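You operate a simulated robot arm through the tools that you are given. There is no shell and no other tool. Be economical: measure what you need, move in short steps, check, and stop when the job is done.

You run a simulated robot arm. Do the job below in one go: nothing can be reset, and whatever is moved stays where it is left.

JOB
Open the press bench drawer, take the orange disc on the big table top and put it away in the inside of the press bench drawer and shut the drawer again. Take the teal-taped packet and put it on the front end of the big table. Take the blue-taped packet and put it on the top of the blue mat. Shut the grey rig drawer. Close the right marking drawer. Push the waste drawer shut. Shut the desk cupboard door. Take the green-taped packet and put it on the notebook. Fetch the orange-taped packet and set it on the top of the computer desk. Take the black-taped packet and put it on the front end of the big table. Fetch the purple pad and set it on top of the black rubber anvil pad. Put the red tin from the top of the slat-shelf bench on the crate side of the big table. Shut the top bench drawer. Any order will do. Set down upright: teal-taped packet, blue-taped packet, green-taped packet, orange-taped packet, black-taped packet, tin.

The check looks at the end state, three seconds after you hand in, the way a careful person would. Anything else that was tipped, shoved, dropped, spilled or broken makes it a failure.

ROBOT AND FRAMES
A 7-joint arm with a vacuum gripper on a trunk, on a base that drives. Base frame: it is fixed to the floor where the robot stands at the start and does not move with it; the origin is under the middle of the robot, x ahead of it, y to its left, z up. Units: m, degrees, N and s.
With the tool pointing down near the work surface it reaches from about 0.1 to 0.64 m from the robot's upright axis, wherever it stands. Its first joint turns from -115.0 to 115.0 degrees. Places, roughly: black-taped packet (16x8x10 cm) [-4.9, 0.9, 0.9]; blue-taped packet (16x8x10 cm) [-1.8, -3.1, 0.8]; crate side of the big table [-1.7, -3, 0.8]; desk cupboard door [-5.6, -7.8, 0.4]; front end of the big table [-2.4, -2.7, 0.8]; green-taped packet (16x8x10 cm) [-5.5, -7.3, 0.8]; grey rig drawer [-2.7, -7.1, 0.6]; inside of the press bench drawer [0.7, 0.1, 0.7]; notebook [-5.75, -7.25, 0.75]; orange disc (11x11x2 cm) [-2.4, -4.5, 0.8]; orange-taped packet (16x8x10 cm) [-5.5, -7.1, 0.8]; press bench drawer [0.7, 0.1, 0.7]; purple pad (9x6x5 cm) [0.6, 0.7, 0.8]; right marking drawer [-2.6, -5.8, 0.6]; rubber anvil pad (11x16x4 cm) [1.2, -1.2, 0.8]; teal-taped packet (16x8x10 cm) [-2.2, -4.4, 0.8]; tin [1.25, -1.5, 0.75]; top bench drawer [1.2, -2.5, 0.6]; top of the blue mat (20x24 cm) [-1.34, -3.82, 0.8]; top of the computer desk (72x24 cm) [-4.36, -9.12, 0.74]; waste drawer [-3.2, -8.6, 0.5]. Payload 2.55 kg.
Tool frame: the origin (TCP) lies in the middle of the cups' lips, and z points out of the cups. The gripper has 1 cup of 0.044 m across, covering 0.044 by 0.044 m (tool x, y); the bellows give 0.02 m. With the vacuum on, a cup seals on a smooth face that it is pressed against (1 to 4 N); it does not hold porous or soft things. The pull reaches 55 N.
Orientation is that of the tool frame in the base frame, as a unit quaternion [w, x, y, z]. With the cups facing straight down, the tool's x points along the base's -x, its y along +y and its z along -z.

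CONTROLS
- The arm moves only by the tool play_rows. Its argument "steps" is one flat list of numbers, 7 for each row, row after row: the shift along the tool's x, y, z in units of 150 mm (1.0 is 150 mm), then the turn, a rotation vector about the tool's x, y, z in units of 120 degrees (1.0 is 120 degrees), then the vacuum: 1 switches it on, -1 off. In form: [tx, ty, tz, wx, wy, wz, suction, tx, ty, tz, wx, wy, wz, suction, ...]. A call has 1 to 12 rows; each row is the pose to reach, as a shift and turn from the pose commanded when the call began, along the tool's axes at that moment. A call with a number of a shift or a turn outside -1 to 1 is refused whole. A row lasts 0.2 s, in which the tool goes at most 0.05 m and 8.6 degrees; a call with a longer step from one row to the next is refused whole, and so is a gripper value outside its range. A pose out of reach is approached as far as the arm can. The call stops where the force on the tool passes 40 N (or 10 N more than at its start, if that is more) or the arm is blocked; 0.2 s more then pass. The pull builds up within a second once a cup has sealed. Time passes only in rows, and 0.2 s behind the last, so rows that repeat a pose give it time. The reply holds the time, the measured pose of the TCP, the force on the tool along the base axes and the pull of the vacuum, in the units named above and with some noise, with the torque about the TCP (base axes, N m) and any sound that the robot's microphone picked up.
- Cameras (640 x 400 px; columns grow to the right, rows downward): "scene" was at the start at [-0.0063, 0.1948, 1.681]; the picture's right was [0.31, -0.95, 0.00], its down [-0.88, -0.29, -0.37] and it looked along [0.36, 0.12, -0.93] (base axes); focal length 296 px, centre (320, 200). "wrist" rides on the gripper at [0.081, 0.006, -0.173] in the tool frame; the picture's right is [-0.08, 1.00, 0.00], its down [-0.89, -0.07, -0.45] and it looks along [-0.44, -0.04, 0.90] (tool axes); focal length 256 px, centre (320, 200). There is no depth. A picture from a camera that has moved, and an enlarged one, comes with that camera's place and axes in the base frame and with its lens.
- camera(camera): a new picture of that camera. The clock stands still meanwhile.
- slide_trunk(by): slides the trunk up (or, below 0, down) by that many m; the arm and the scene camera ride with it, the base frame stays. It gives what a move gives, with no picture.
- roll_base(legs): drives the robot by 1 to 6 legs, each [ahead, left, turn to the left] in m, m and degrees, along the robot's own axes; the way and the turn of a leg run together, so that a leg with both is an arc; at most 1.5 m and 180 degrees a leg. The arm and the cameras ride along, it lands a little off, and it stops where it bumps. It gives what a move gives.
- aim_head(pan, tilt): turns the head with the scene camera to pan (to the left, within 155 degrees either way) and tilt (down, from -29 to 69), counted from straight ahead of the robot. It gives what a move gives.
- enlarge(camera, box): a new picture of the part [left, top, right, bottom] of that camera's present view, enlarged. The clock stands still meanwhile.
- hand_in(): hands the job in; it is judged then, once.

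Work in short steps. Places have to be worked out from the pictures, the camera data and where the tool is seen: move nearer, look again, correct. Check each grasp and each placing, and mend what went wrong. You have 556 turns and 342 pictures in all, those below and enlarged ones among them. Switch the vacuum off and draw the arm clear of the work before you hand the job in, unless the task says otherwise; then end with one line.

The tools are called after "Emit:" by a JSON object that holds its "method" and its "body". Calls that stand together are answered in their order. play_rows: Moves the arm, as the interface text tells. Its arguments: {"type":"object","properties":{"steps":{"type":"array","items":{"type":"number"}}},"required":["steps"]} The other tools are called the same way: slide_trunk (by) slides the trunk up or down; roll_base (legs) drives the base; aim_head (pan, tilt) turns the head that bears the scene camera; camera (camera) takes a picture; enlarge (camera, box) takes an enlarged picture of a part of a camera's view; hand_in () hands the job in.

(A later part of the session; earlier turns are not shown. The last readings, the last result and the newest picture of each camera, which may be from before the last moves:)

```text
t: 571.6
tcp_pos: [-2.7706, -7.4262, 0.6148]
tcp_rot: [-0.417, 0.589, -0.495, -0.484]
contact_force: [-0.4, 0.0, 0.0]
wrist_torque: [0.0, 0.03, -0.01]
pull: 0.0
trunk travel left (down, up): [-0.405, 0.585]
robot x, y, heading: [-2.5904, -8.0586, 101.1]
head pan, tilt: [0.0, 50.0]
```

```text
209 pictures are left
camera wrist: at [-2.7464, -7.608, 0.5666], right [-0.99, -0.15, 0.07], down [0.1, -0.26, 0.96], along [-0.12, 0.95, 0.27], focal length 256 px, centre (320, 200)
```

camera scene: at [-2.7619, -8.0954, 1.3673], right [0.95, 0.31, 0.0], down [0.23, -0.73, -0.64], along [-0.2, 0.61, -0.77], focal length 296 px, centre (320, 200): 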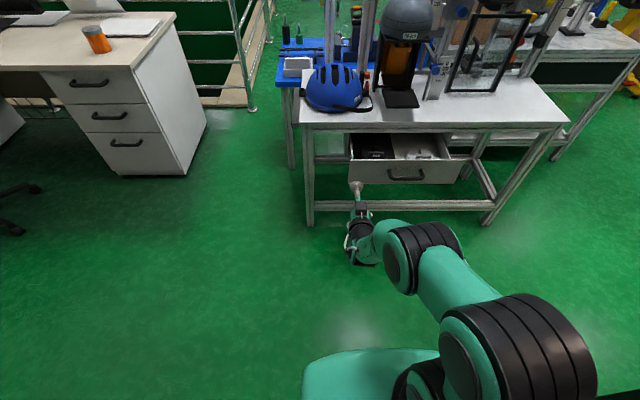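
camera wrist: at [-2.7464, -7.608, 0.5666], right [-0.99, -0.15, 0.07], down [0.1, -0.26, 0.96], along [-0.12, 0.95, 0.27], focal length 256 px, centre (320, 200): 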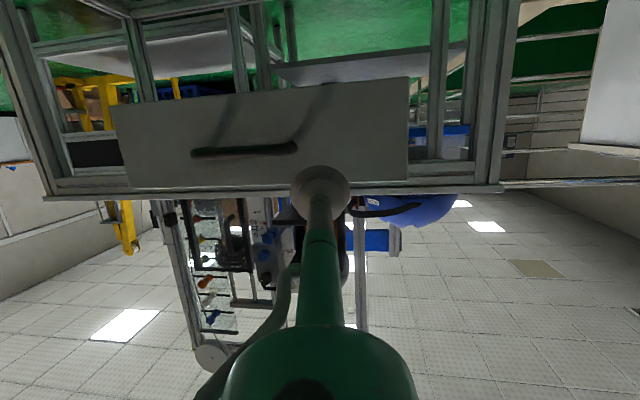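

Slightly away from the handle end: rotate +2.5°, then advance to push.

Emit:
{"method": "roll_base", "body": {"legs": [[0, 0, 2.5]]}}

Emit:
{"method": "play_rows", "body": {"steps": [-0.03, 0, 0.15, 0, 0, 0, -1, -0.05, 0, 0.3, 0, 0, 0, -1, -0.07, 0, 0.42, 0, 0, 0, -1, -0.09, 0, 0.54, 0, 0, 0, -1, -0.11, 0, 0.66, 0, 0, 0, -1, -0.13, 0, 0.78, 0, 0, 0, -1, -0.15, 0, 0.9, 0, 0, 0, -1]}}

Emit:
{"method": "camera", "body": {"camera": "wrist"}}

Emit:
{"method": "camera", "body": {"camera": "scene"}}

```text
t: 572.4
tcp_pos: [-2.7995, -7.4343, 0.6144]
tcp_rot: [-0.406, 0.6, -0.483, -0.492]
contact_force: [-0.8, -0.2, 0.3]
wrist_torque: [0.02, 0.01, 0.02]
pull: 0.1
trunk travel left (down, up): [-0.405, 0.585]
robot x, y, heading: [-2.5868, -8.0557, 103.4]
head pan, tilt: [0.0, 50.0]
```

```text
t: 574.0
tcp_pos: [-2.8243, -7.3016, 0.6102]
tcp_rot: [-0.406, 0.6, -0.482, -0.493]
contact_force: [0.3, 0.4, 0.2]
wrist_torque: [0.01, 0.04, 0.01]
pull: 0.0
trunk travel left (down, up): [-0.405, 0.585]
robot x, y, heading: [-2.5897, -8.0601, 103.5]
head pan, tilt: [0.0, 50.0]
```

```text
208 pictures are left
camera wrist: at [-2.7931, -7.482, 0.5616], right [-0.98, -0.19, 0.07], down [0.11, -0.25, 0.96], along [-0.17, 0.95, 0.27], focal length 256 px, centre (320, 200)
```

wrist: 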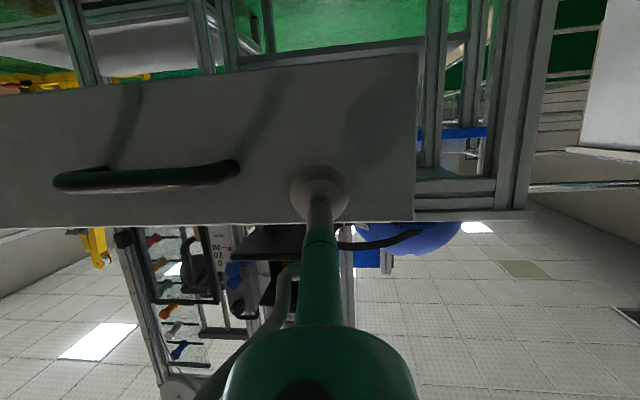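

```text
207 pictures are left
camera scene: at [-2.7644, -8.0814, 1.3072], right [0.97, 0.23, 0.0], down [0.18, -0.75, -0.64], along [-0.15, 0.63, -0.77], focal length 296 px, centre (320, 200)
```

scene: 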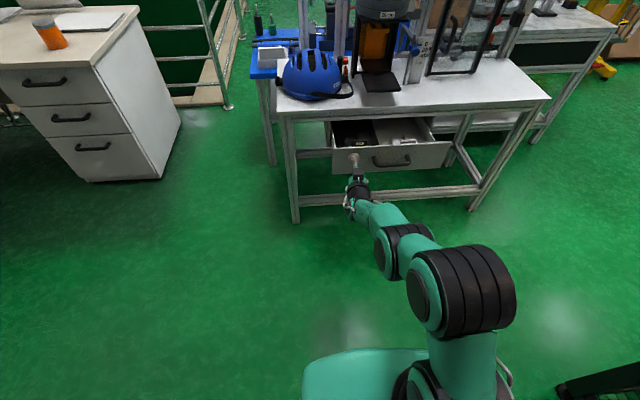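

About to touch. Drive ahead 0.1 m then push with the arm to the stop.

Emit:
{"method": "roll_base", "body": {"legs": [[0.1, 0, 0]]}}

Emit:
{"method": "play_rows", "body": {"steps": [-0.02, 0, 0.1, 0, 0, 0, -1, -0.03, 0, 0.18, 0, 0, 0, -1, -0.04, 0, 0.25, 0, 0, 0, -1, -0.05, 0, 0.32, 0, 0, 0, -1, -0.06, 0, 0.38, 0, 0, 0, -1, -0.07, 0, 0.44, 0, 0, 0, -1]}}

Emit:
{"method": "enlarge", "body": {"camera": "scene", "box": [250, 60, 490, 210]}}

```text
t: 575.1
tcp_pos: [-2.8467, -7.2077, 0.6101]
tcp_rot: [-0.406, 0.6, -0.483, -0.493]
contact_force: [-0.2, -0.1, 0.0]
wrist_torque: [-0.06, -0.01, -0.01]
pull: 0.0
trunk travel left (down, up): [-0.405, 0.585]
robot x, y, heading: [-2.6108, -7.9671, 103.3]
head pan, tilt: [0.0, 50.0]
```

```text
t: 576.5
tcp_pos: [-2.8582, -7.1416, 0.6103]
tcp_rot: [-0.407, 0.599, -0.483, -0.493]
contact_force: [-0.5, 0.2, 0.2]
wrist_torque: [0.02, 0.02, -0.01]
pull: 0.1
trunk travel left (down, up): [-0.405, 0.585]
robot x, y, heading: [-2.6044, -7.9666, 103.1]
head pan, tilt: [0.0, 50.0]
```

```text
2.67 times, centred on (370, 135) of scene
camera zoom: at [-2.7863, -7.9885, 1.3072], right [0.97, 0.23, 0.0], down [0.18, -0.75, -0.64], along [-0.15, 0.63, -0.77], focal length 789 px, centre (187, 373)
```

zoom: 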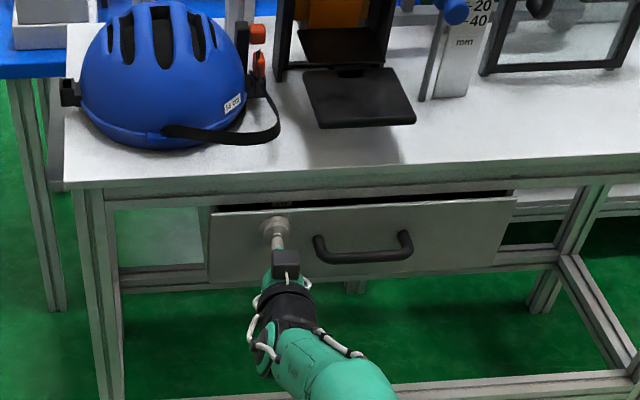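

Almost shut; push a bit further.

Emit:
{"method": "play_rows", "body": {"steps": [-0.01, 0, 0.06, 0, 0, 0, -1, -0.02, 0, 0.12, 0, 0, 0, -1, -0.03, 0, 0.18, 0, 0, 0, -1, -0.04, 0, 0.24, 0, 0, 0, -1, -0.05, 0, 0.3, 0, 0, 0, -1, -0.06, 0, 0.36, 0, 0, 0, -1]}}

Emit:
{"method": "enlarge", "body": {"camera": "scene", "box": [250, 60, 490, 210]}}

```text
t: 577.6
tcp_pos: [-2.866, -7.1138, 0.6057]
tcp_rot: [-0.405, 0.6, -0.483, -0.492]
contact_force: [9.7, -33.5, 12.1]
wrist_torque: [-0.23, 0.0, 0.12]
pull: 0.0
trunk travel left (down, up): [-0.405, 0.585]
robot x, y, heading: [-2.6097, -7.9701, 103.4]
head pan, tilt: [0.0, 50.0]
stopped in row 5: the force on the tool passed its limit at 55 N (the readings are from after the stop); the commanded pose is now the measured one
```

```text
2.67 times, centred on (370, 135) of scene
camera zoom: at [-2.7842, -7.9952, 1.3077], right [0.97, 0.23, 0.0], down [0.17, -0.74, -0.65], along [-0.15, 0.63, -0.76], focal length 789 px, centre (187, 373)
```

zoom: 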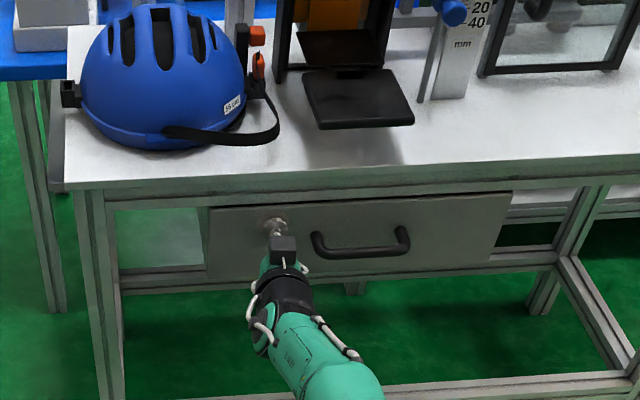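

Shut. Retract, raise, and reposition facing the waste drawer.

Emit:
{"method": "play_rows", "body": {"steps": [0.04, 0, -0.25, 0, 0, 0, -1, 0.08, 0, -0.5, 0, 0, 0, -1, 0.12, 0, -0.75, 0, 0, 0, -1, 0.16, 0, -1, 0, 0, 0, -1]}}

Emit:
{"method": "roll_base", "body": {"legs": [[-0.05, 0.85, 0], [0, 0, 94.6], [0, -0.55, 0], [0, 0, 90]]}}

Emit:
{"method": "slide_trunk", "body": {"by": 0.35}}

Emit:
{"method": "camera", "body": {"camera": "scene"}}

```text
t: 578.6
tcp_pos: [-2.8373, -7.2574, 0.6073]
tcp_rot: [-0.403, 0.602, -0.484, -0.49]
contact_force: [-0.8, -0.1, -0.1]
wrist_torque: [-0.01, -0.03, 0.04]
pull: 0.0
trunk travel left (down, up): [-0.405, 0.585]
robot x, y, heading: [-2.6111, -7.9658, 103.7]
head pan, tilt: [0.0, 50.0]
```

```text
t: 593.7
tcp_pos: [-3.2751, -8.3736, 0.606]
tcp_rot: [0.517, 0.441, 0.634, -0.369]
contact_force: [0.2, -0.4, -1.0]
wrist_torque: [0.01, 0.01, 0.01]
pull: 0.1
trunk travel left (down, up): [-0.405, 0.585]
robot x, y, heading: [-3.5944, -7.7027, -68.9]
head pan, tilt: [0.0, 50.0]
```

```text
t: 597.1
tcp_pos: [-3.2735, -8.3732, 0.956]
tcp_rot: [0.516, 0.442, 0.634, -0.37]
contact_force: [0.3, -0.1, 0.3]
wrist_torque: [-0.02, 0.0, 0.02]
pull: 0.1
trunk travel left (down, up): [-0.755, 0.235]
robot x, y, heading: [-3.5962, -7.6998, -68.8]
head pan, tilt: [0.0, 50.0]
```

```text
204 pictures are left
camera scene: at [-3.4258, -7.655, 1.6572], right [-0.93, -0.36, 0.0], down [-0.28, 0.71, -0.64], along [0.23, -0.6, -0.77], focal length 296 px, centre (320, 200)
```

scene: 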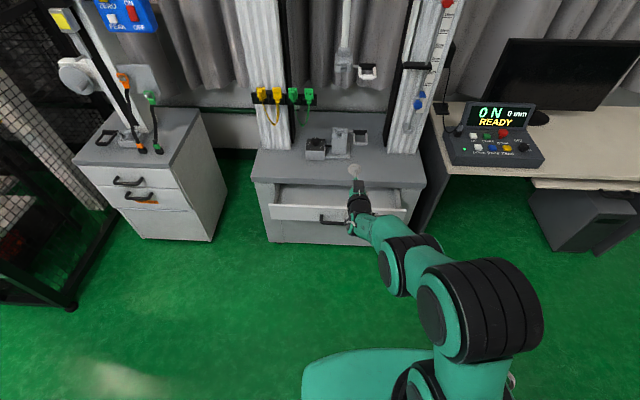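

Emit:
{"method": "roll_base", "body": {"legs": [[-0.1, 0, -3.2]]}}

Emit:
{"method": "enlarge", "body": {"camera": "scene", "box": [220, 120, 460, 270]}}

```text
t: 598.2
tcp_pos: [-3.3445, -8.2936, 0.9565]
tcp_rot: [0.506, 0.459, 0.621, -0.383]
contact_force: [-0.5, 0.8, 0.0]
wrist_torque: [-0.01, 0.01, -0.01]
pull: 0.0
trunk travel left (down, up): [-0.755, 0.235]
robot x, y, heading: [-3.6318, -7.6057, -72.3]
head pan, tilt: [0.0, 50.0]
```

```text
2.67 times, centred on (340, 195) of scene
camera zoom: at [-3.4578, -7.5675, 1.6573], right [-0.95, -0.31, 0.0], down [-0.24, 0.73, -0.64], along [0.2, -0.61, -0.77], focal length 789 px, centre (267, 213)
```

zoom: 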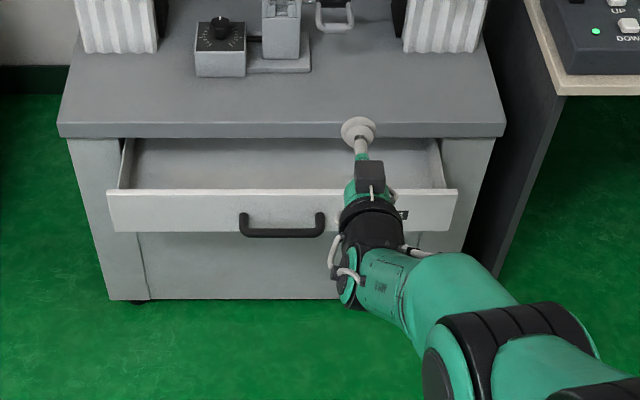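

Panel is at z≈0.46–0.58, about 0.23 m beyond the tool. Shift base right 0.1 m, lower to z≈0.525 and check.

Emit:
{"method": "roll_base", "body": {"legs": [[0, -0.1, 0]]}}

Emit:
{"method": "slide_trunk", "body": {"by": -0.4}}

Emit:
{"method": "slide_trunk", "body": {"by": -0.03}}

Emit:
{"method": "camera", "body": {"camera": "wrist"}}

```text
t: 599.4
tcp_pos: [-3.4344, -8.3239, 0.9564]
tcp_rot: [0.506, 0.459, 0.622, -0.382]
contact_force: [0.3, 0.6, -0.3]
wrist_torque: [-0.02, 0.0, 0.02]
pull: 0.1
trunk travel left (down, up): [-0.755, 0.235]
robot x, y, heading: [-3.7209, -7.6388, -71.9]
head pan, tilt: [0.0, 50.0]
```

```text
t: 603.2
tcp_pos: [-3.4344, -8.3249, 0.5575]
tcp_rot: [0.506, 0.459, 0.622, -0.383]
contact_force: [-0.4, -0.4, -0.3]
wrist_torque: [-0.01, 0.02, 0.0]
pull: 0.1
trunk travel left (down, up): [-0.355, 0.635]
robot x, y, heading: [-3.722, -7.6369, -71.8]
head pan, tilt: [0.0, 50.0]
```

```text
t: 604.0
tcp_pos: [-3.4343, -8.3242, 0.5267]
tcp_rot: [0.506, 0.459, 0.622, -0.383]
contact_force: [0.8, -0.3, 0.2]
wrist_torque: [0.01, 0.01, 0.01]
pull: 0.0
trunk travel left (down, up): [-0.325, 0.665]
robot x, y, heading: [-3.7233, -7.6364, -71.5]
head pan, tilt: [0.0, 50.0]
```

```text
202 pictures are left
camera wrist: at [-3.482, -8.1446, 0.48], right [0.96, 0.27, 0.07], down [-0.13, 0.23, 0.96], along [0.25, -0.93, 0.26], focal length 256 px, centre (320, 200)
```

wrist: 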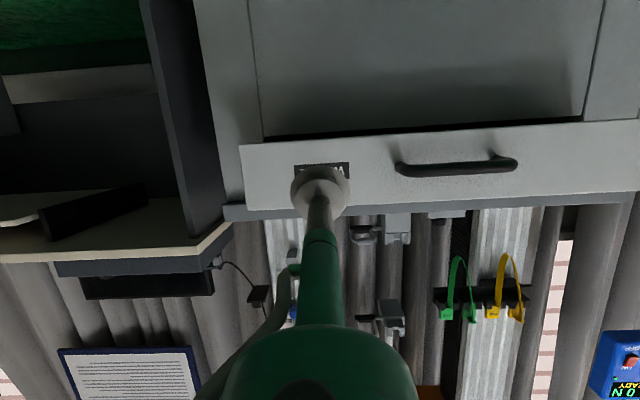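

Raise 5 cm and advance.

Emit:
{"method": "slide_trunk", "body": {"by": 0.05}}

Emit:
{"method": "roll_base", "body": {"legs": [[0.15, 0, 0]]}}

Emit:
{"method": "camera", "body": {"camera": "wrist"}}

```text
t: 604.9
tcp_pos: [-3.4351, -8.3246, 0.5769]
tcp_rot: [0.507, 0.458, 0.622, -0.382]
contact_force: [0.6, 0.5, -0.6]
wrist_torque: [0.01, -0.02, 0.03]
pull: 0.0
trunk travel left (down, up): [-0.375, 0.615]
robot x, y, heading: [-3.7238, -7.6409, -71.7]
head pan, tilt: [0.0, 50.0]
```

```text
t: 606.2
tcp_pos: [-3.3881, -8.4655, 0.5768]
tcp_rot: [0.506, 0.458, 0.623, -0.382]
contact_force: [-1.0, -1.3, 0.0]
wrist_torque: [-0.01, 0.01, 0.02]
pull: 0.0
trunk travel left (down, up): [-0.375, 0.615]
robot x, y, heading: [-3.6784, -7.7787, -72.0]
head pan, tilt: [0.0, 50.0]
```

```text
201 pictures are left
camera wrist: at [-3.4362, -8.2859, 0.5299], right [0.96, 0.27, 0.07], down [-0.13, 0.23, 0.96], along [0.25, -0.93, 0.26], focal length 256 px, centre (320, 200)
```

wrist: 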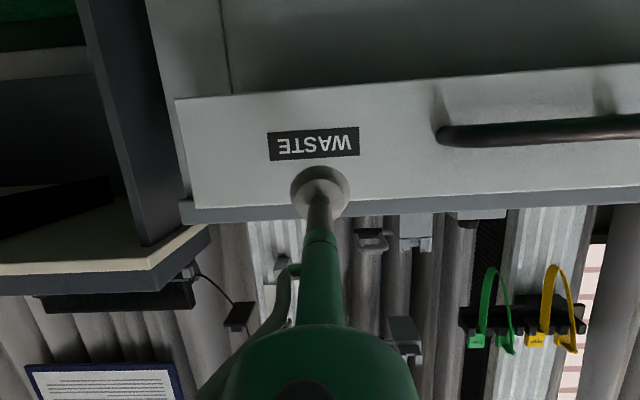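

Push.

Emit:
{"method": "play_rows", "body": {"steps": [-0.03, 0, 0.15, 0, 0, 0, -1, -0.05, 0, 0.3, 0, 0, 0, -1, -0.07, 0, 0.42, 0, 0, 0, -1, -0.09, 0, 0.52, 0, 0, 0, -1, -0.1, 0, 0.6, 0, 0, 0, -1]}}

Emit:
{"method": "roll_base", "body": {"legs": [[0.08, 0, 0]]}}

Emit:
{"method": "play_rows", "body": {"steps": [-0.01, 0, 0.06, 0, 0, 0, -1, -0.02, 0, 0.12, 0, 0, 0, -1, -0.03, 0, 0.18, 0, 0, 0, -1, -0.04, 0, 0.24, 0, 0, 0, -1, -0.05, 0, 0.3, 0, 0, 0, -1, -0.06, 0, 0.36, 0, 0, 0, -1]}}

Emit:
{"method": "camera", "body": {"camera": "scene"}}

```text
t: 607.4
tcp_pos: [-3.3646, -8.5535, 0.5734]
tcp_rot: [0.506, 0.459, 0.622, -0.383]
contact_force: [-0.3, 0.3, 0.1]
wrist_torque: [-0.02, -0.01, -0.02]
pull: 0.0
trunk travel left (down, up): [-0.375, 0.615]
robot x, y, heading: [-3.6773, -7.7756, -72.0]
head pan, tilt: [0.0, 50.0]
```

```text
t: 608.5
tcp_pos: [-3.3388, -8.6288, 0.573]
tcp_rot: [0.507, 0.458, 0.623, -0.382]
contact_force: [0.0, 0.4, 0.6]
wrist_torque: [-0.06, -0.02, 0.01]
pull: 0.0
trunk travel left (down, up): [-0.375, 0.615]
robot x, y, heading: [-3.6497, -7.8532, -72.1]
head pan, tilt: [0.0, 50.0]
```

```text
t: 609.6
tcp_pos: [-3.3287, -8.6589, 0.569]
tcp_rot: [0.504, 0.46, 0.623, -0.382]
contact_force: [-11.1, 29.5, 13.0]
wrist_torque: [0.26, -0.09, 0.07]
pull: 0.1
trunk travel left (down, up): [-0.375, 0.615]
robot x, y, heading: [-3.6526, -7.8545, -71.8]
head pan, tilt: [0.0, 50.0]
stopped in row 5: the force on the tool passed its limit at 54 N (the readings are from after the stop); the commanded pose is now the measured one
```

```text
200 pictures are left
camera scene: at [-3.48, -7.8103, 1.2777], right [-0.95, -0.31, 0.0], down [-0.24, 0.73, -0.65], along [0.2, -0.61, -0.76], focal length 296 px, centre (320, 200)
```

scene: 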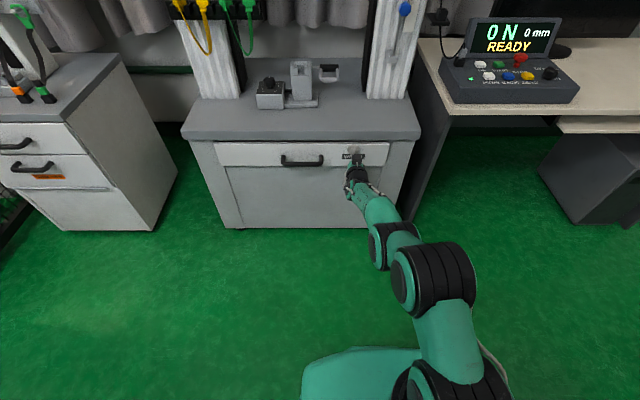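

Waste drawer shut. Retract, back off, and turn toward the white desk with the cupboard door.

Emit:
{"method": "play_rows", "body": {"steps": [0.04, 0, -0.25, 0, 0, 0, -1, 0.08, 0, -0.5, 0, 0, 0, -1, 0.12, 0, -0.75, 0, 0, 0, -1, 0.16, 0, -1, 0, 0, 0, -1]}}

Emit:
{"method": "slide_trunk", "body": {"by": 0.4}}

Emit:
{"method": "roll_base", "body": {"legs": [[0, 0, -90]]}}

Emit:
{"method": "aim_head", "body": {"pan": -25, "tilt": 35}}

Emit:
{"method": "camera", "body": {"camera": "scene"}}

```text
t: 610.6
tcp_pos: [-3.3736, -8.5149, 0.5723]
tcp_rot: [0.502, 0.461, 0.626, -0.38]
contact_force: [-0.8, -0.9, -0.2]
wrist_torque: [0.0, -0.01, -0.03]
pull: 0.0
trunk travel left (down, up): [-0.375, 0.615]
robot x, y, heading: [-3.6524, -7.8531, -72.1]
head pan, tilt: [0.0, 50.0]
```

```text
t: 614.4
tcp_pos: [-3.3741, -8.5148, 0.9716]
tcp_rot: [0.502, 0.46, 0.626, -0.379]
contact_force: [0.1, -0.3, -2.0]
wrist_torque: [0.0, 0.03, -0.02]
pull: 0.1
trunk travel left (down, up): [-0.775, 0.215]
robot x, y, heading: [-3.6494, -7.8485, -71.7]
head pan, tilt: [0.0, 50.0]
```

```text
t: 618.7
tcp_pos: [-4.3165, -8.1193, 0.9719]
tcp_rot: [0.079, 0.77, 0.108, -0.624]
contact_force: [0.0, 0.1, 0.2]
wrist_torque: [0.01, 0.04, 0.0]
pull: 0.0
trunk travel left (down, up): [-0.775, 0.215]
robot x, y, heading: [-3.6517, -7.8517, -163.1]
head pan, tilt: [0.0, 50.0]
```

```text
t: 619.6
tcp_pos: [-4.3175, -8.1179, 0.9724]
tcp_rot: [0.08, 0.77, 0.109, -0.624]
contact_force: [-0.4, -0.9, -0.9]
wrist_torque: [0.0, 0.01, 0.03]
pull: 0.1
trunk travel left (down, up): [-0.775, 0.215]
robot x, y, heading: [-3.6491, -7.8571, -163.1]
head pan, tilt: [-25.0, 35.0]
```

```text
199 pictures are left
camera scene: at [-3.6294, -7.9935, 1.6989], right [0.14, 0.99, 0.0], down [0.57, -0.08, -0.82], along [-0.81, 0.11, -0.57], focal length 296 px, centre (320, 200)
```

scene: 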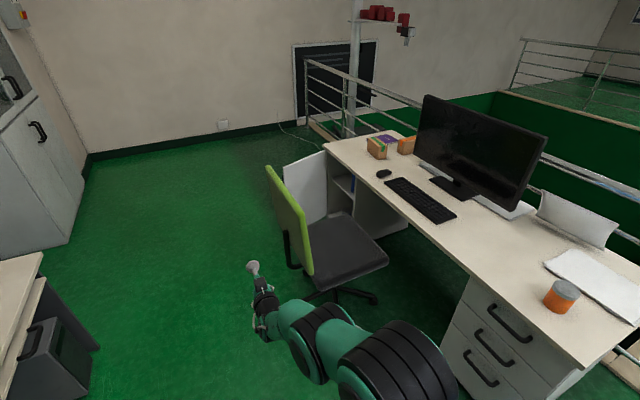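

Emit:
{"method": "enlarge", "body": {"camera": "scene", "box": [250, 100, 450, 225]}}

```text
3.20 times, centred on (350, 162) of scene
camera zoom: at [-3.6294, -7.9935, 1.6989], right [0.14, 0.99, 0.0], down [0.57, -0.08, -0.82], along [-0.81, 0.11, -0.57], focal length 947 px, centre (224, 320)
```

zoom: 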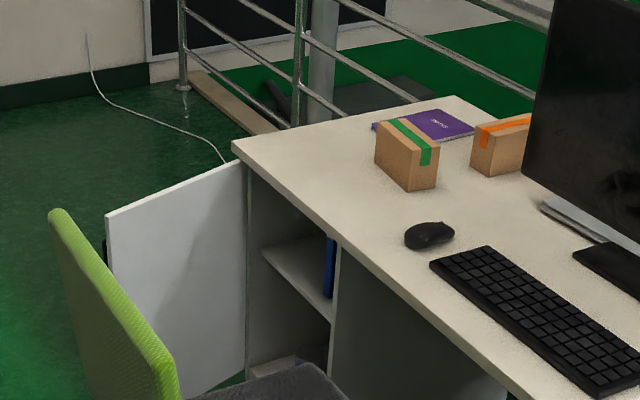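

Door hinge is at the desk's far end (X'≈-7.78) and it stands ~77° open. I'll go past the chair, face the desk from beyond the door, and sweep it shut. Drive there.

Emit:
{"method": "roll_base", "body": {"legs": [[0, 0.35, 1], [1.2, 0, 0], [0.85, 0, 0], [0, 0, -90]]}}

Emit:
{"method": "aim_head", "body": {"pan": -10, "tilt": 50}}

Emit:
{"method": "camera", "body": {"camera": "scene"}}

```text
t: 635.6
tcp_pos: [-5.7451, -8.1028, 0.9713]
tcp_rot: [-0.397, 0.61, -0.481, -0.489]
contact_force: [-0.2, -0.9, 0.9]
wrist_torque: [-0.03, 0.01, -0.01]
pull: 0.1
trunk travel left (down, up): [-0.775, 0.215]
robot x, y, heading: [-5.5109, -8.7767, 104.4]
head pan, tilt: [-25.0, 35.0]
```

```text
t: 636.3
tcp_pos: [-5.7446, -8.1017, 0.9707]
tcp_rot: [-0.395, 0.611, -0.48, -0.489]
contact_force: [-0.4, -0.4, -0.3]
wrist_torque: [-0.05, -0.02, 0.01]
pull: 0.0
trunk travel left (down, up): [-0.775, 0.215]
robot x, y, heading: [-5.5083, -8.7792, 104.5]
head pan, tilt: [-10.0, 50.0]
```

```text
197 pictures are left
camera scene: at [-5.6719, -8.8048, 1.6773], right [1.0, 0.08, 0.0], down [0.06, -0.76, -0.64], along [-0.05, 0.64, -0.77], focal length 296 px, centre (320, 200)
```

scene: 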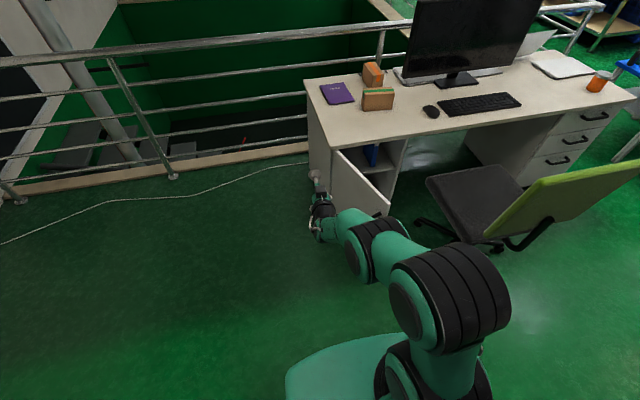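

Lower the tool beyond the door to z≈0.45, and extend.

Emit:
{"method": "slide_trunk", "body": {"by": -0.4}}

Emit:
{"method": "slide_trunk", "body": {"by": -0.1}}

Emit:
{"method": "play_rows", "body": {"steps": [-0.05, 0, 0.25, 0, 0, 0, -1, -0.1, 0, 0.5, 0, 0, 0, -1, -0.15, 0, 0.75, 0, 0, 0, -1, -0.17, 0, 0.85, 0, 0, 0, -1]}}

Emit:
{"method": "camera", "body": {"camera": "wrist"}}

Emit:
{"method": "camera", "body": {"camera": "scene"}}

```text
t: 640.2
tcp_pos: [-5.7454, -8.1025, 0.5723]
tcp_rot: [-0.396, 0.611, -0.481, -0.489]
contact_force: [-0.5, 0.5, -1.2]
wrist_torque: [0.03, 0.03, -0.01]
pull: 0.1
trunk travel left (down, up): [-0.375, 0.615]
robot x, y, heading: [-5.5116, -8.7795, 104.5]
head pan, tilt: [-10.0, 50.0]
```

```text
t: 641.5
tcp_pos: [-5.7441, -8.1024, 0.4713]
tcp_rot: [-0.396, 0.611, -0.481, -0.489]
contact_force: [0.2, -0.1, 0.0]
wrist_torque: [-0.02, 0.03, 0.01]
pull: 0.1
trunk travel left (down, up): [-0.275, 0.715]
robot x, y, heading: [-5.5108, -8.7796, 104.6]
head pan, tilt: [-10.0, 50.0]
```

```text
t: 642.5
tcp_pos: [-5.774, -7.9749, 0.4671]
tcp_rot: [-0.395, 0.612, -0.48, -0.489]
contact_force: [0.2, 1.0, -0.1]
wrist_torque: [0.01, -0.04, 0.0]
pull: 0.1
trunk travel left (down, up): [-0.275, 0.715]
robot x, y, heading: [-5.5108, -8.7828, 104.7]
head pan, tilt: [-10.0, 50.0]
```

```text
196 pictures are left
camera wrist: at [-5.7378, -8.1564, 0.4229], right [-0.98, -0.21, 0.06], down [0.11, -0.23, 0.97], along [-0.19, 0.95, 0.25], focal length 256 px, centre (320, 200)
```

wrist: 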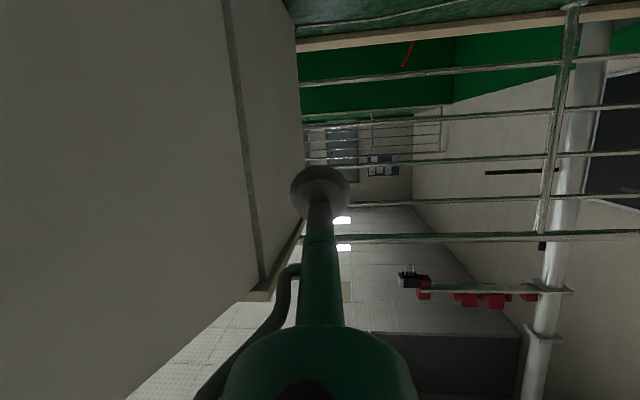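

```text
195 pictures are left
camera scene: at [-5.672, -8.8048, 1.1773], right [1.0, 0.08, 0.0], down [0.06, -0.76, -0.64], along [-0.05, 0.64, -0.77], focal length 296 px, centre (320, 200)
```

scene: 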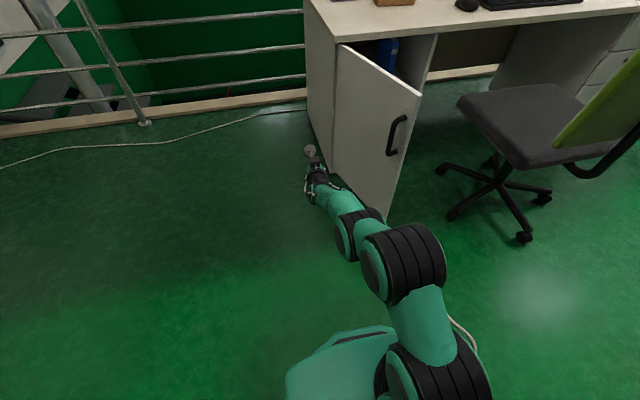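

Sweep right with the base in steps.

Emit:
{"method": "roll_base", "body": {"legs": [[0, -0.3, 0]]}}

Emit:
{"method": "camera", "body": {"camera": "scene"}}

```text
t: 644.5
tcp_pos: [-5.4863, -7.9008, 0.4673]
tcp_rot: [-0.395, 0.612, -0.479, -0.491]
contact_force: [0.8, 0.6, 0.7]
wrist_torque: [-0.01, -0.02, -0.02]
pull: 0.1
trunk travel left (down, up): [-0.275, 0.715]
robot x, y, heading: [-5.2157, -8.704, 104.8]
head pan, tilt: [-10.0, 50.0]
```

```text
194 pictures are left
camera scene: at [-5.3807, -8.7292, 1.1772], right [1.0, 0.08, 0.0], down [0.07, -0.76, -0.64], along [-0.05, 0.64, -0.77], focal length 296 px, centre (320, 200)
```

scene: 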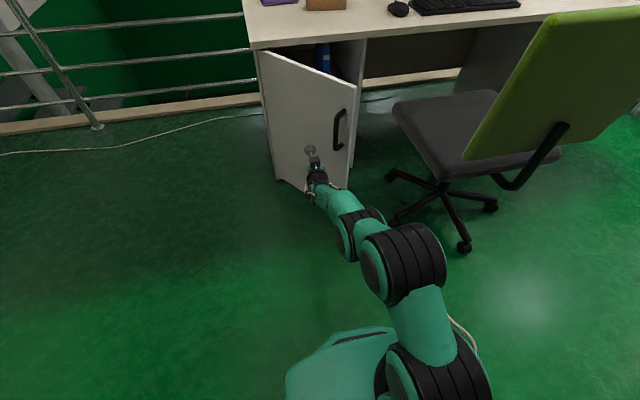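

The door is swinging. Nudge right 5 cm more and push forward with the arm.

Emit:
{"method": "roll_base", "body": {"legs": [[0, -0.06, 0]]}}

Emit:
{"method": "roll_base", "body": {"legs": [[0.14, 0, 0]]}}

Emit:
{"method": "camera", "body": {"camera": "scene"}}

```text
t: 645.5
tcp_pos: [-5.4288, -7.8846, 0.4665]
tcp_rot: [-0.395, 0.611, -0.48, -0.49]
contact_force: [-0.3, 0.0, -0.9]
wrist_torque: [-0.04, 0.0, 0.03]
pull: 0.0
trunk travel left (down, up): [-0.275, 0.715]
robot x, y, heading: [-5.1592, -8.6864, 105.0]
head pan, tilt: [-10.0, 50.0]
```

```text
t: 646.9
tcp_pos: [-5.4632, -7.7456, 0.4666]
tcp_rot: [-0.394, 0.612, -0.479, -0.49]
contact_force: [0.3, 0.0, -0.2]
wrist_torque: [0.02, -0.03, 0.01]
pull: 0.1
trunk travel left (down, up): [-0.275, 0.715]
robot x, y, heading: [-5.1979, -8.5508, 104.6]
head pan, tilt: [-10.0, 50.0]
```

```text
193 pictures are left
camera scene: at [-5.3593, -8.5757, 1.1772], right [1.0, 0.08, 0.0], down [0.06, -0.76, -0.64], along [-0.05, 0.64, -0.77], focal length 296 px, centre (320, 200)
```

scene: 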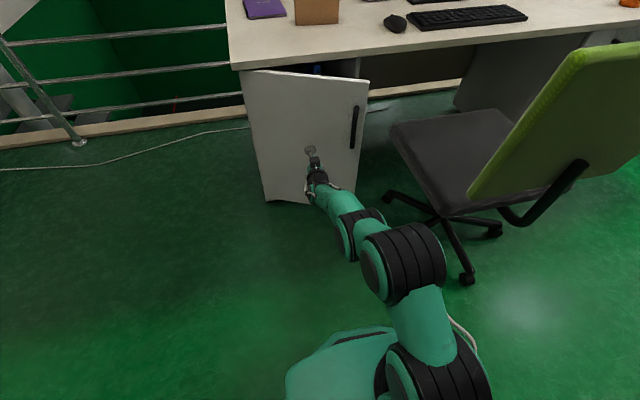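

Nearly closed. Push on with the arm until it stops.

Emit:
{"method": "roll_base", "body": {"legs": [[0.1, 0, 0]]}}

Emit:
{"method": "play_rows", "body": {"steps": [-0.01, 0, 0.06, 0, 0, 0, -1, -0.02, 0, 0.12, 0, 0, 0, -1, -0.03, 0, 0.18, 0, 0, 0, -1, -0.04, 0, 0.24, 0, 0, 0, -1, -0.05, 0, 0.3, 0, 0, 0, -1, -0.06, 0, 0.36, 0, 0, 0, -1, -0.07, 0, 0.42, 0, 0, 0, -1]}}

Emit:
{"method": "camera", "body": {"camera": "scene"}}

```text
t: 648.0
tcp_pos: [-5.4881, -7.6541, 0.467]
tcp_rot: [-0.395, 0.611, -0.48, -0.49]
contact_force: [-0.4, -0.9, 0.4]
wrist_torque: [0.02, 0.02, -0.01]
pull: 0.1
trunk travel left (down, up): [-0.275, 0.715]
robot x, y, heading: [-5.2234, -8.4594, 104.8]
head pan, tilt: [-10.0, 50.0]
```

```text
t: 649.6
tcp_pos: [-5.5031, -7.5925, 0.4633]
tcp_rot: [-0.394, 0.612, -0.479, -0.49]
contact_force: [0.6, -2.8, -1.3]
wrist_torque: [0.06, 0.0, 0.03]
pull: 0.1
trunk travel left (down, up): [-0.275, 0.715]
robot x, y, heading: [-5.2233, -8.4563, 104.7]
head pan, tilt: [-10.0, 50.0]
```

```text
192 pictures are left
camera scene: at [-5.3836, -8.4836, 1.1772], right [1.0, 0.08, 0.0], down [0.06, -0.76, -0.64], along [-0.05, 0.64, -0.77], focal length 296 px, centre (320, 200)
```

scene: 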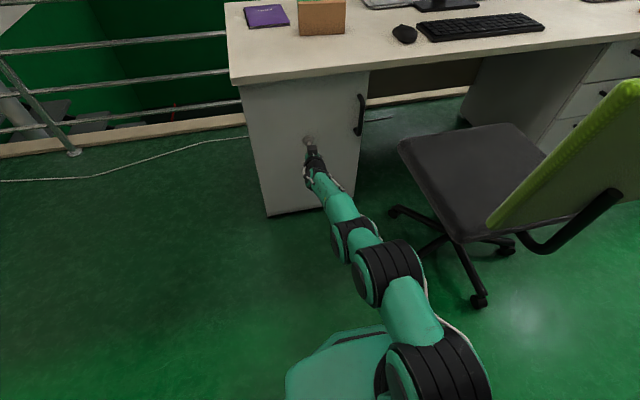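

Looks closed; press a little more to seat it.

Emit:
{"method": "play_rows", "body": {"steps": [-0.01, 0, 0.04, 0, 0, 0, -1, -0.01, 0, 0.08, 0, 0, 0, -1, -0.02, 0, 0.12, 0, 0, 0, -1, -0.03, 0, 0.16, 0, 0, 0, -1]}}

Emit:
{"method": "enlarge", "body": {"camera": "scene", "box": [210, 40, 410, 165]}}

```text
t: 650.3
tcp_pos: [-5.5055, -7.5798, 0.4608]
tcp_rot: [-0.395, 0.612, -0.479, -0.489]
contact_force: [5.9, -16.2, 5.1]
wrist_torque: [-0.07, 0.0, 0.06]
pull: 0.0
trunk travel left (down, up): [-0.275, 0.715]
robot x, y, heading: [-5.2218, -8.4559, 104.8]
head pan, tilt: [-10.0, 50.0]
stopped in row 3: the force on the tool passed its limit at 44 N (the readings are from after the stop); the commanded pose is now the measured one
```

```text
3.20 times, centred on (310, 102) of scene
camera zoom: at [-5.3828, -8.4861, 1.1775], right [1.0, 0.08, 0.0], down [0.06, -0.76, -0.64], along [-0.05, 0.64, -0.76], focal length 947 px, centre (352, 512)
```

zoom: 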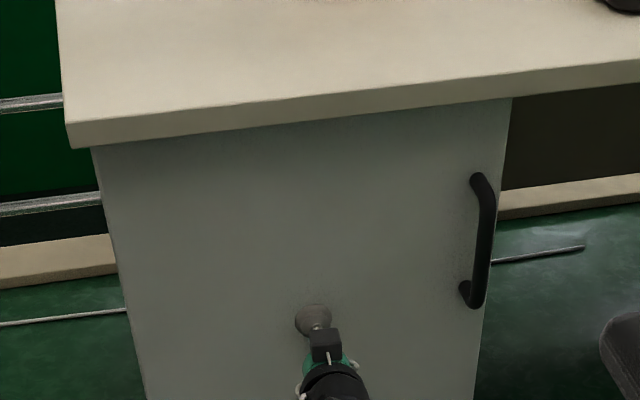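

Door shut. Retract, back off, raise, and pitch the tool down.

Emit:
{"method": "play_rows", "body": {"steps": [0.04, 0, -0.25, 0, 0, 0, -1, 0.08, 0, -0.5, 0, 0, 0, -1, 0.12, 0, -0.75, 0, 0, 0, -1, 0.16, 0, -1, 0, 0, 0, -1]}}

Emit:
{"method": "roll_base", "body": {"legs": [[-0.35, 0.3, 3]]}}

Emit:
{"method": "slide_trunk", "body": {"by": 0.4}}

Emit:
{"method": "slide_trunk", "body": {"by": 0.2}}

Emit:
{"method": "play_rows", "body": {"steps": [0, 0.15, -0.1, 0, 0.065, 0, -1, 0, 0.3, -0.2, 0, 0.13, 0, -1, 0, 0.45, -0.3, 0, 0.2, 0, -1, 0, 0.6, -0.4, 0, 0.27, 0, -1, 0, 0.75, -0.5, 0, 0.34, 0, -1, 0, 0.9, -0.6, 0, 0.41, 0, -1, 0, 1, -0.7, 0, 0.48, 0, -1, 0, 1, -0.7, 0, 0.55, 0, -1, 0, 1, -0.7, 0, 0.61, 0, -1, 0, 1, -0.7, 0, 0.65, 0, -1]}}

```text
t: 650.6
tcp_pos: [-5.5067, -7.5798, 0.4737]
tcp_rot: [-0.396, 0.607, -0.477, -0.497]
contact_force: [1.8, -5.4, 0.6]
wrist_torque: [0.02, 0.08, 0.0]
pull: 0.0
trunk travel left (down, up): [-0.275, 0.715]
robot x, y, heading: [-5.2226, -8.4616, 104.6]
head pan, tilt: [-10.0, 50.0]
stopped in row 1: the force on the tool passed its limit at 82 N (the readings are from after the stop); the commanded pose is now the measured one
```

```text
t: 653.4
tcp_pos: [-5.7481, -8.0142, 0.4745]
tcp_rot: [-0.382, 0.62, -0.459, -0.509]
contact_force: [0.3, 0.2, 0.0]
wrist_torque: [0.02, 0.02, 0.02]
pull: 0.1
trunk travel left (down, up): [-0.275, 0.715]
robot x, y, heading: [-5.4073, -8.8784, 108.3]
head pan, tilt: [-10.0, 50.0]
```

```text
t: 657.2
tcp_pos: [-5.7481, -8.0148, 0.8751]
tcp_rot: [-0.38, 0.621, -0.458, -0.509]
contact_force: [-0.5, 0.0, -0.2]
wrist_torque: [0.01, 0.02, 0.02]
pull: 0.0
trunk travel left (down, up): [-0.675, 0.315]
robot x, y, heading: [-5.4096, -8.8807, 108.2]
head pan, tilt: [-10.0, 50.0]
```

```text
t: 659.4
tcp_pos: [-5.7476, -8.0159, 1.0745]
tcp_rot: [-0.381, 0.621, -0.458, -0.51]
contact_force: [0.7, 0.4, -0.4]
wrist_torque: [-0.01, -0.01, 0.02]
pull: 0.1
trunk travel left (down, up): [-0.875, 0.115]
robot x, y, heading: [-5.4069, -8.8806, 108.6]
head pan, tilt: [-10.0, 50.0]
```

```text
t: 661.6
tcp_pos: [-5.7621, -8.3118, 1.031]
tcp_rot: [-0.024, 0.802, -0.597, -0.03]
contact_force: [-0.4, 0.3, -0.7]
wrist_torque: [-0.03, -0.05, 0.02]
pull: 0.0
out of reach, approached as far as the arm can: row 5, 6, 7, 8, 9, 10
trunk travel left (down, up): [-0.875, 0.115]
robot x, y, heading: [-5.4114, -8.8764, 108.1]
head pan, tilt: [-10.0, 50.0]
```

Emit:
{"method": "play_rows", "body": {"steps": [0.1, 0.1, 0, 0, 0.0367, -0.011, -1, 0.2, 0.2, 0, 0, 0.0367, -0.011, -1]}}

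Emit:
{"method": "camera", "body": {"camera": "scene"}}

```text
t: 662.2
tcp_pos: [-5.7725, -8.3627, 1.022]
tcp_rot: [0.0, 0.81, -0.587, 0.003]
contact_force: [-0.1, 0.6, 0.3]
wrist_torque: [0.0, -0.01, -0.03]
pull: 0.0
out of reach, approached as far as the arm can: row 1, 2
trunk travel left (down, up): [-0.875, 0.115]
robot x, y, heading: [-5.4095, -8.8818, 108.2]
head pan, tilt: [-10.0, 50.0]
```

```text
190 pictures are left
camera scene: at [-5.5712, -8.9105, 1.7771], right [0.99, 0.14, 0.0], down [0.11, -0.76, -0.64], along [-0.09, 0.64, -0.77], focal length 296 px, centre (320, 200)
```

scene: 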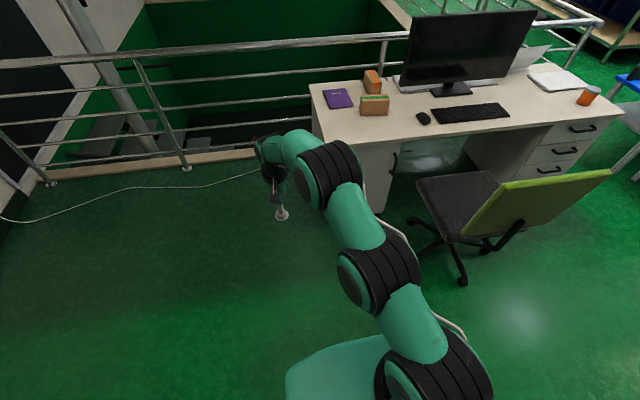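

Door closed, tool vertical. Go to the desk's far end, facing along it.

Emit:
{"method": "roll_base", "body": {"legs": [[0, 0.4, 0], [0.4, 0, 0], [0, 0, -90], [0, 1.05, 0]]}}

Emit:
{"method": "aim_head", "body": {"pan": 0, "tilt": 50}}

Emit:
{"method": "camera", "body": {"camera": "scene"}}

Emit:
{"method": "camera", "body": {"camera": "wrist"}}

```text
t: 675.9
tcp_pos: [-5.7051, -7.2185, 1.0222]
tcp_rot: [-0.001, -0.145, 0.989, -0.002]
contact_force: [-0.6, 0.6, 0.6]
wrist_torque: [0.01, 0.01, 0.03]
pull: 0.1
trunk travel left (down, up): [-0.875, 0.115]
robot x, y, heading: [-6.2238, -7.571, 17.0]
head pan, tilt: [-10.0, 50.0]
```

```text
t: 676.6
tcp_pos: [-5.7045, -7.2179, 1.0222]
tcp_rot: [0.0, -0.145, 0.989, -0.002]
contact_force: [-0.5, 0.3, 1.1]
wrist_torque: [0.03, -0.03, -0.01]
pull: 0.0
trunk travel left (down, up): [-0.875, 0.115]
robot x, y, heading: [-6.2287, -7.5679, 16.8]
head pan, tilt: [0.0, 50.0]
```

```text
189 pictures are left
camera scene: at [-6.2599, -7.3949, 1.7773], right [0.29, -0.96, 0.0], down [-0.73, -0.22, -0.64], along [0.62, 0.19, -0.77], focal length 296 px, centre (320, 200)
```

scene: 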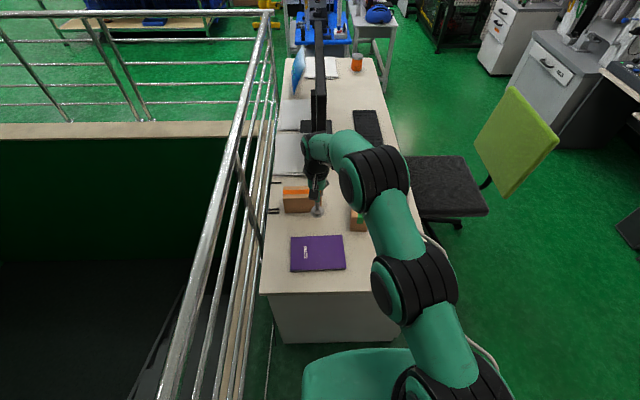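

```text
188 pictures are left
camera wrist: at [-5.7831, -7.2342, 1.1944], right [-0.21, 0.98, 0.0], down [0.88, 0.19, 0.44], along [0.43, 0.09, -0.9], focal length 256 px, centre (320, 200)
```

wrist: 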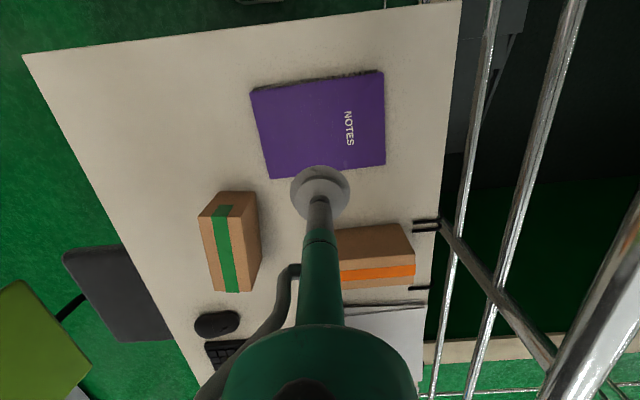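

Everything is visible: notebook centre ≈(-5.704,-7.214), green top ≈(-5.49,-7.332), orange ≈(-5.49,-7.07). Move closer to the desk end.

Emit:
{"method": "roll_base", "body": {"legs": [[0, 0.1, 1.2], [0.18, 0, 0]]}}

Emit:
{"method": "play_rows", "body": {"steps": [0, -0.3, 0, 0, 0, 0, -1, 0, -0.6, 0, 0, 0, 0, -1, 0, -0.9, 0, 0, 0, 0, -1, 0, -1, 0, 0, 0, 0, -1]}}

Emit:
{"method": "camera", "body": {"camera": "wrist"}}

```text
t: 679.0
tcp_pos: [-5.569, -7.0531, 1.0229]
tcp_rot: [0.0, -0.156, 0.988, -0.002]
contact_force: [0.1, -0.3, -0.4]
wrist_torque: [0.0, 0.05, -0.01]
pull: 0.1
trunk travel left (down, up): [-0.875, 0.115]
robot x, y, heading: [-6.0819, -7.4152, 18.1]
head pan, tilt: [0.0, 50.0]
stopped in leg 2: the robot was blocked; the commanded pose is now the measured one
```

```text
t: 680.0
tcp_pos: [-5.5247, -7.1968, 1.0236]
tcp_rot: [0.0, -0.157, 0.988, -0.002]
contact_force: [-0.2, -0.3, 0.8]
wrist_torque: [-0.05, 0.03, 0.01]
pull: 0.0
trunk travel left (down, up): [-0.875, 0.115]
robot x, y, heading: [-6.0767, -7.4169, 18.3]
head pan, tilt: [0.0, 50.0]
```

```text
187 pictures are left
camera wrist: at [-5.6017, -7.2151, 1.1951], right [-0.23, 0.97, 0.0], down [0.87, 0.21, 0.44], along [0.43, 0.1, -0.9], focal length 256 px, centre (320, 200)
```

wrist: 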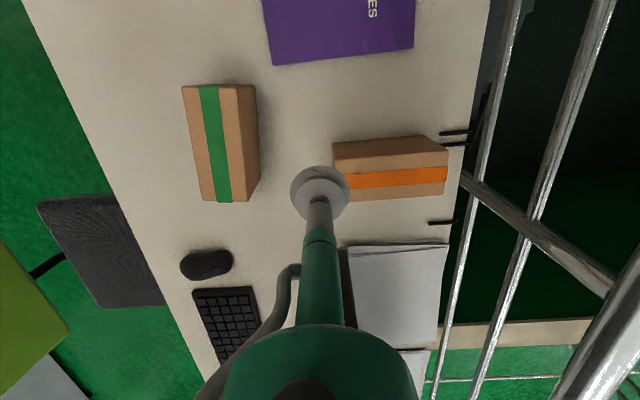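

Pick green: move 0.147 m right, then down.

Emit:
{"method": "play_rows", "body": {"steps": [0, -0.3, 0.05, 0, 0, 0, 1, 0.02, -0.6, 0.1, 0, 0, 0, 1, 0.02, -0.85, 0.25, 0, 0, 0, 1, 0.02, -0.98, 0.5, 0, 0, 0, 1, 0.02, -0.98, 0.8, 0, 0, 0, 1, 0.02, -0.98, 0.95, 0, 0, 0, 1]}}

Emit:
{"method": "camera", "body": {"camera": "wrist"}}

```text
t: 681.4
tcp_pos: [-5.4823, -7.3368, 0.8781]
tcp_rot: [0.0, -0.157, 0.988, -0.002]
contact_force: [-0.1, 0.6, -0.2]
wrist_torque: [-0.01, 0.01, 0.02]
pull: 0.0
trunk travel left (down, up): [-0.875, 0.115]
robot x, y, heading: [-6.0853, -7.4189, 18.1]
head pan, tilt: [0.0, 50.0]
```

```text
186 pictures are left
camera wrist: at [-5.5612, -7.3543, 1.0508], right [-0.23, 0.97, 0.0], down [0.87, 0.21, 0.45], along [0.43, 0.1, -0.9], focal length 256 px, centre (320, 200)
```

wrist: 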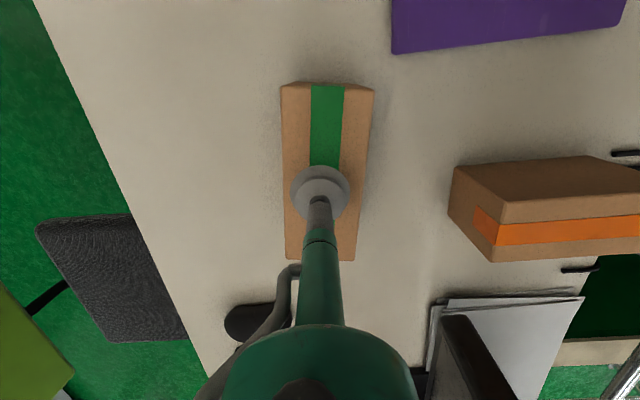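

Emit:
{"method": "play_rows", "body": {"steps": [0.04, 0.02, 0.1, 0, 0, 0, 1, 0.04, 0.02, 0.16, 0, 0, 0, 1, 0.04, 0.02, 0.2, 0, 0, 0, 1, 0.04, 0.02, 0.24, 0, 0, 0, 1, 0.04, 0.02, 0.27, 0, 0, 0, 1]}}

```text
t: 682.8
tcp_pos: [-5.4817, -7.3346, 0.8466]
tcp_rot: [0.005, -0.158, 0.987, -0.001]
contact_force: [-7.1, -0.9, 20.0]
wrist_torque: [0.11, 0.28, 0.08]
pull: 55.3
trunk travel left (down, up): [-0.875, 0.115]
robot x, y, heading: [-6.0812, -7.4161, 18.3]
head pan, tilt: [0.0, 50.0]
stopped in row 5: the force on the tool passed its limit at 40 N (the readings are from after the stop); the commanded pose is now the measured one
```

Sealed. Lift, then carry toward the notebook, rotating 80° so its long side matches the notebook's.

Emit:
{"method": "play_rows", "body": {"steps": [0, 0, -0.1, 0, 0, 0, 1, 0, 0, -0.3, 0, 0, 0, 1, 0, 0, -0.6, 0, 0, 0, 1, 0.2, 0, -0.8, 0, 0, 0, 1, 0.45, 0.1, -0.9, 0, 0, 0, 1, 0.7, 0.25, -0.9, 0, 0, 0, 1, 0.9, 0.45, -0.9, 0, 0, 0, 1, 1, 0.7, -0.9, 0, 0, 0, 1, 1, 0.9, -0.9, 0, 0, 0, 1]}}

Emit:
{"method": "play_rows", "body": {"steps": [0.05, 0.1, 0, 0, 0, 0.07, 1, 0.1, 0.2, 0, 0, 0, 0.14, 1, 0.15, 0.3, 0, 0, 0, 0.21, 1, 0.15, 0.3, 0, 0, 0, 0.28, 1, 0.15, 0.3, 0, 0, 0, 0.35, 1, 0.15, 0.3, 0, 0, 0, 0.42, 1, 0.15, 0.3, 0, 0, 0, 0.49, 1, 0.15, 0.3, 0, 0, 0, 0.56, 1, 0.15, 0.3, 0, 0, 0, 0.62, 1, 0.15, 0.3, 0, 0, 0, 0.667, 1]}}

Emit:
{"method": "camera", "body": {"camera": "wrist"}}

Emit:
{"method": "camera", "body": {"camera": "scene"}}

```text
t: 684.8
tcp_pos: [-5.6679, -7.2526, 0.9797]
tcp_rot: [0.004, -0.157, 0.988, -0.001]
contact_force: [0.6, 0.3, -2.7]
wrist_torque: [-0.02, 0.04, 0.01]
pull: 55.2
trunk travel left (down, up): [-0.875, 0.115]
robot x, y, heading: [-6.0829, -7.4185, 18.0]
head pan, tilt: [0.0, 50.0]
```

```text
t: 687.0
tcp_pos: [-5.7039, -7.219, 0.9758]
tcp_rot: [0.004, 0.516, 0.857, 0.001]
contact_force: [-0.4, 0.0, -2.4]
wrist_torque: [0.06, 0.0, 0.02]
pull: 55.0
trunk travel left (down, up): [-0.875, 0.115]
robot x, y, heading: [-6.0828, -7.4173, 18.4]
head pan, tilt: [0.0, 50.0]
```

```text
185 pictures are left
camera wrist: at [-5.7376, -7.1433, 1.1487], right [0.92, 0.4, 0.01], down [0.35, -0.82, 0.45], along [0.18, -0.41, -0.89], focal length 256 px, centre (320, 200)
```

wrist: 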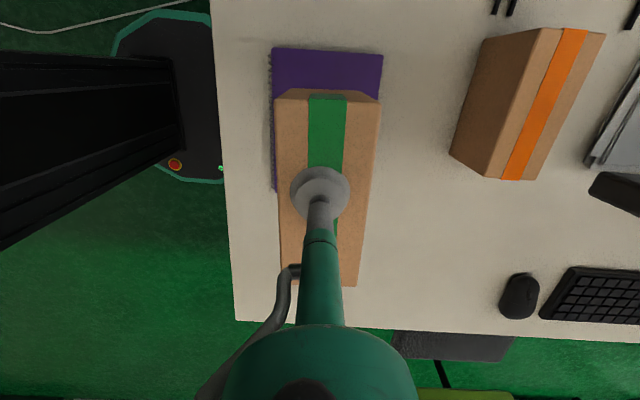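

```text
184 pictures are left
camera scene: at [-6.1218, -7.2432, 1.7772], right [0.31, -0.95, 0.0], down [-0.73, -0.24, -0.64], along [0.61, 0.2, -0.77], focal length 296 px, centre (320, 200)
```

scene: 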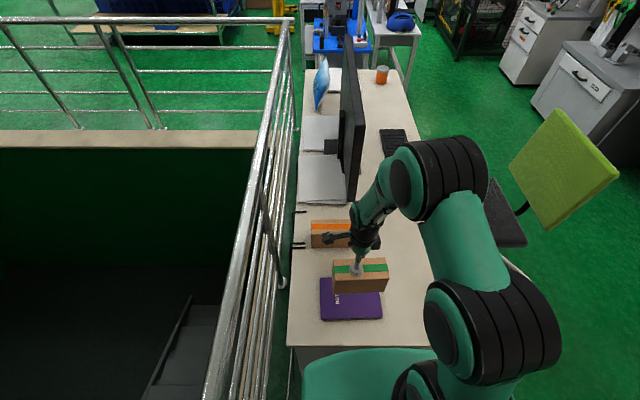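

Centred over the notebook and aligned. Lower it.

Emit:
{"method": "play_rows", "body": {"steps": [0, 0, 0.25, 0, 0, 0, 1, 0, 0, 0.5, 0, 0, 0, 1, 0, 0, 0.62, 0, 0, 0, 1, 0, 0, 0.67, 0, 0, 0, 1, 0, 0, 0.71, 0, 0, 0, 1, 0, 0, 0.75, 0, 0, 0, 1, 0, 0, 0.79, 0, 0, 0, 1]}}

```text
t: 688.6
tcp_pos: [-5.7009, -7.2182, 0.863]
tcp_rot: [0.006, 0.515, 0.857, 0.005]
contact_force: [-4.2, 0.6, 26.2]
wrist_torque: [-0.5, 0.24, -0.19]
pull: 55.1
trunk travel left (down, up): [-0.875, 0.115]
robot x, y, heading: [-6.0776, -7.4227, 18.2]
head pan, tilt: [0.0, 50.0]
```

Contact. Release and lift.

Emit:
{"method": "play_rows", "body": {"steps": [0, 0, -0.02, 0, 0, 0, -1, 0, 0, -0.02, 0, 0, 0, -1, 0, 0, -0.02, 0, 0, 0, -1, 0, 0, -0.06, 0, 0, 0, -1, 0, 0, -0.2, 0, 0, 0, -1, 0, 0, -0.5, 0, 0, 0, -1, 0, 0, -0.8, 0, 0, 0, -1, 0, 0, -1, 0, 0, 0, -1]}}

Emit:
{"method": "camera", "body": {"camera": "wrist"}}

```text
t: 690.4
tcp_pos: [-5.7045, -7.2211, 1.0098]
tcp_rot: [0.004, 0.514, 0.858, 0.002]
contact_force: [-0.5, 0.1, -0.1]
wrist_torque: [0.01, 0.0, 0.0]
pull: 0.0
trunk travel left (down, up): [-0.875, 0.115]
robot x, y, heading: [-6.0819, -7.4171, 18.2]
head pan, tilt: [0.0, 50.0]
```

```text
183 pictures are left
camera wrist: at [-5.7385, -7.1456, 1.1819], right [0.92, 0.4, 0.01], down [0.35, -0.82, 0.45], along [0.18, -0.41, -0.89], focal length 256 px, centre (320, 200)
```

wrist: 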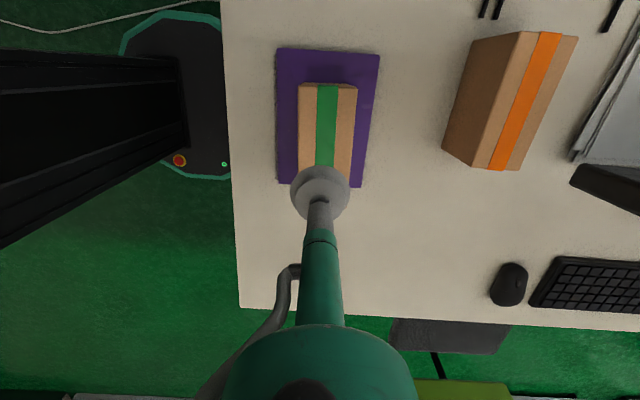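

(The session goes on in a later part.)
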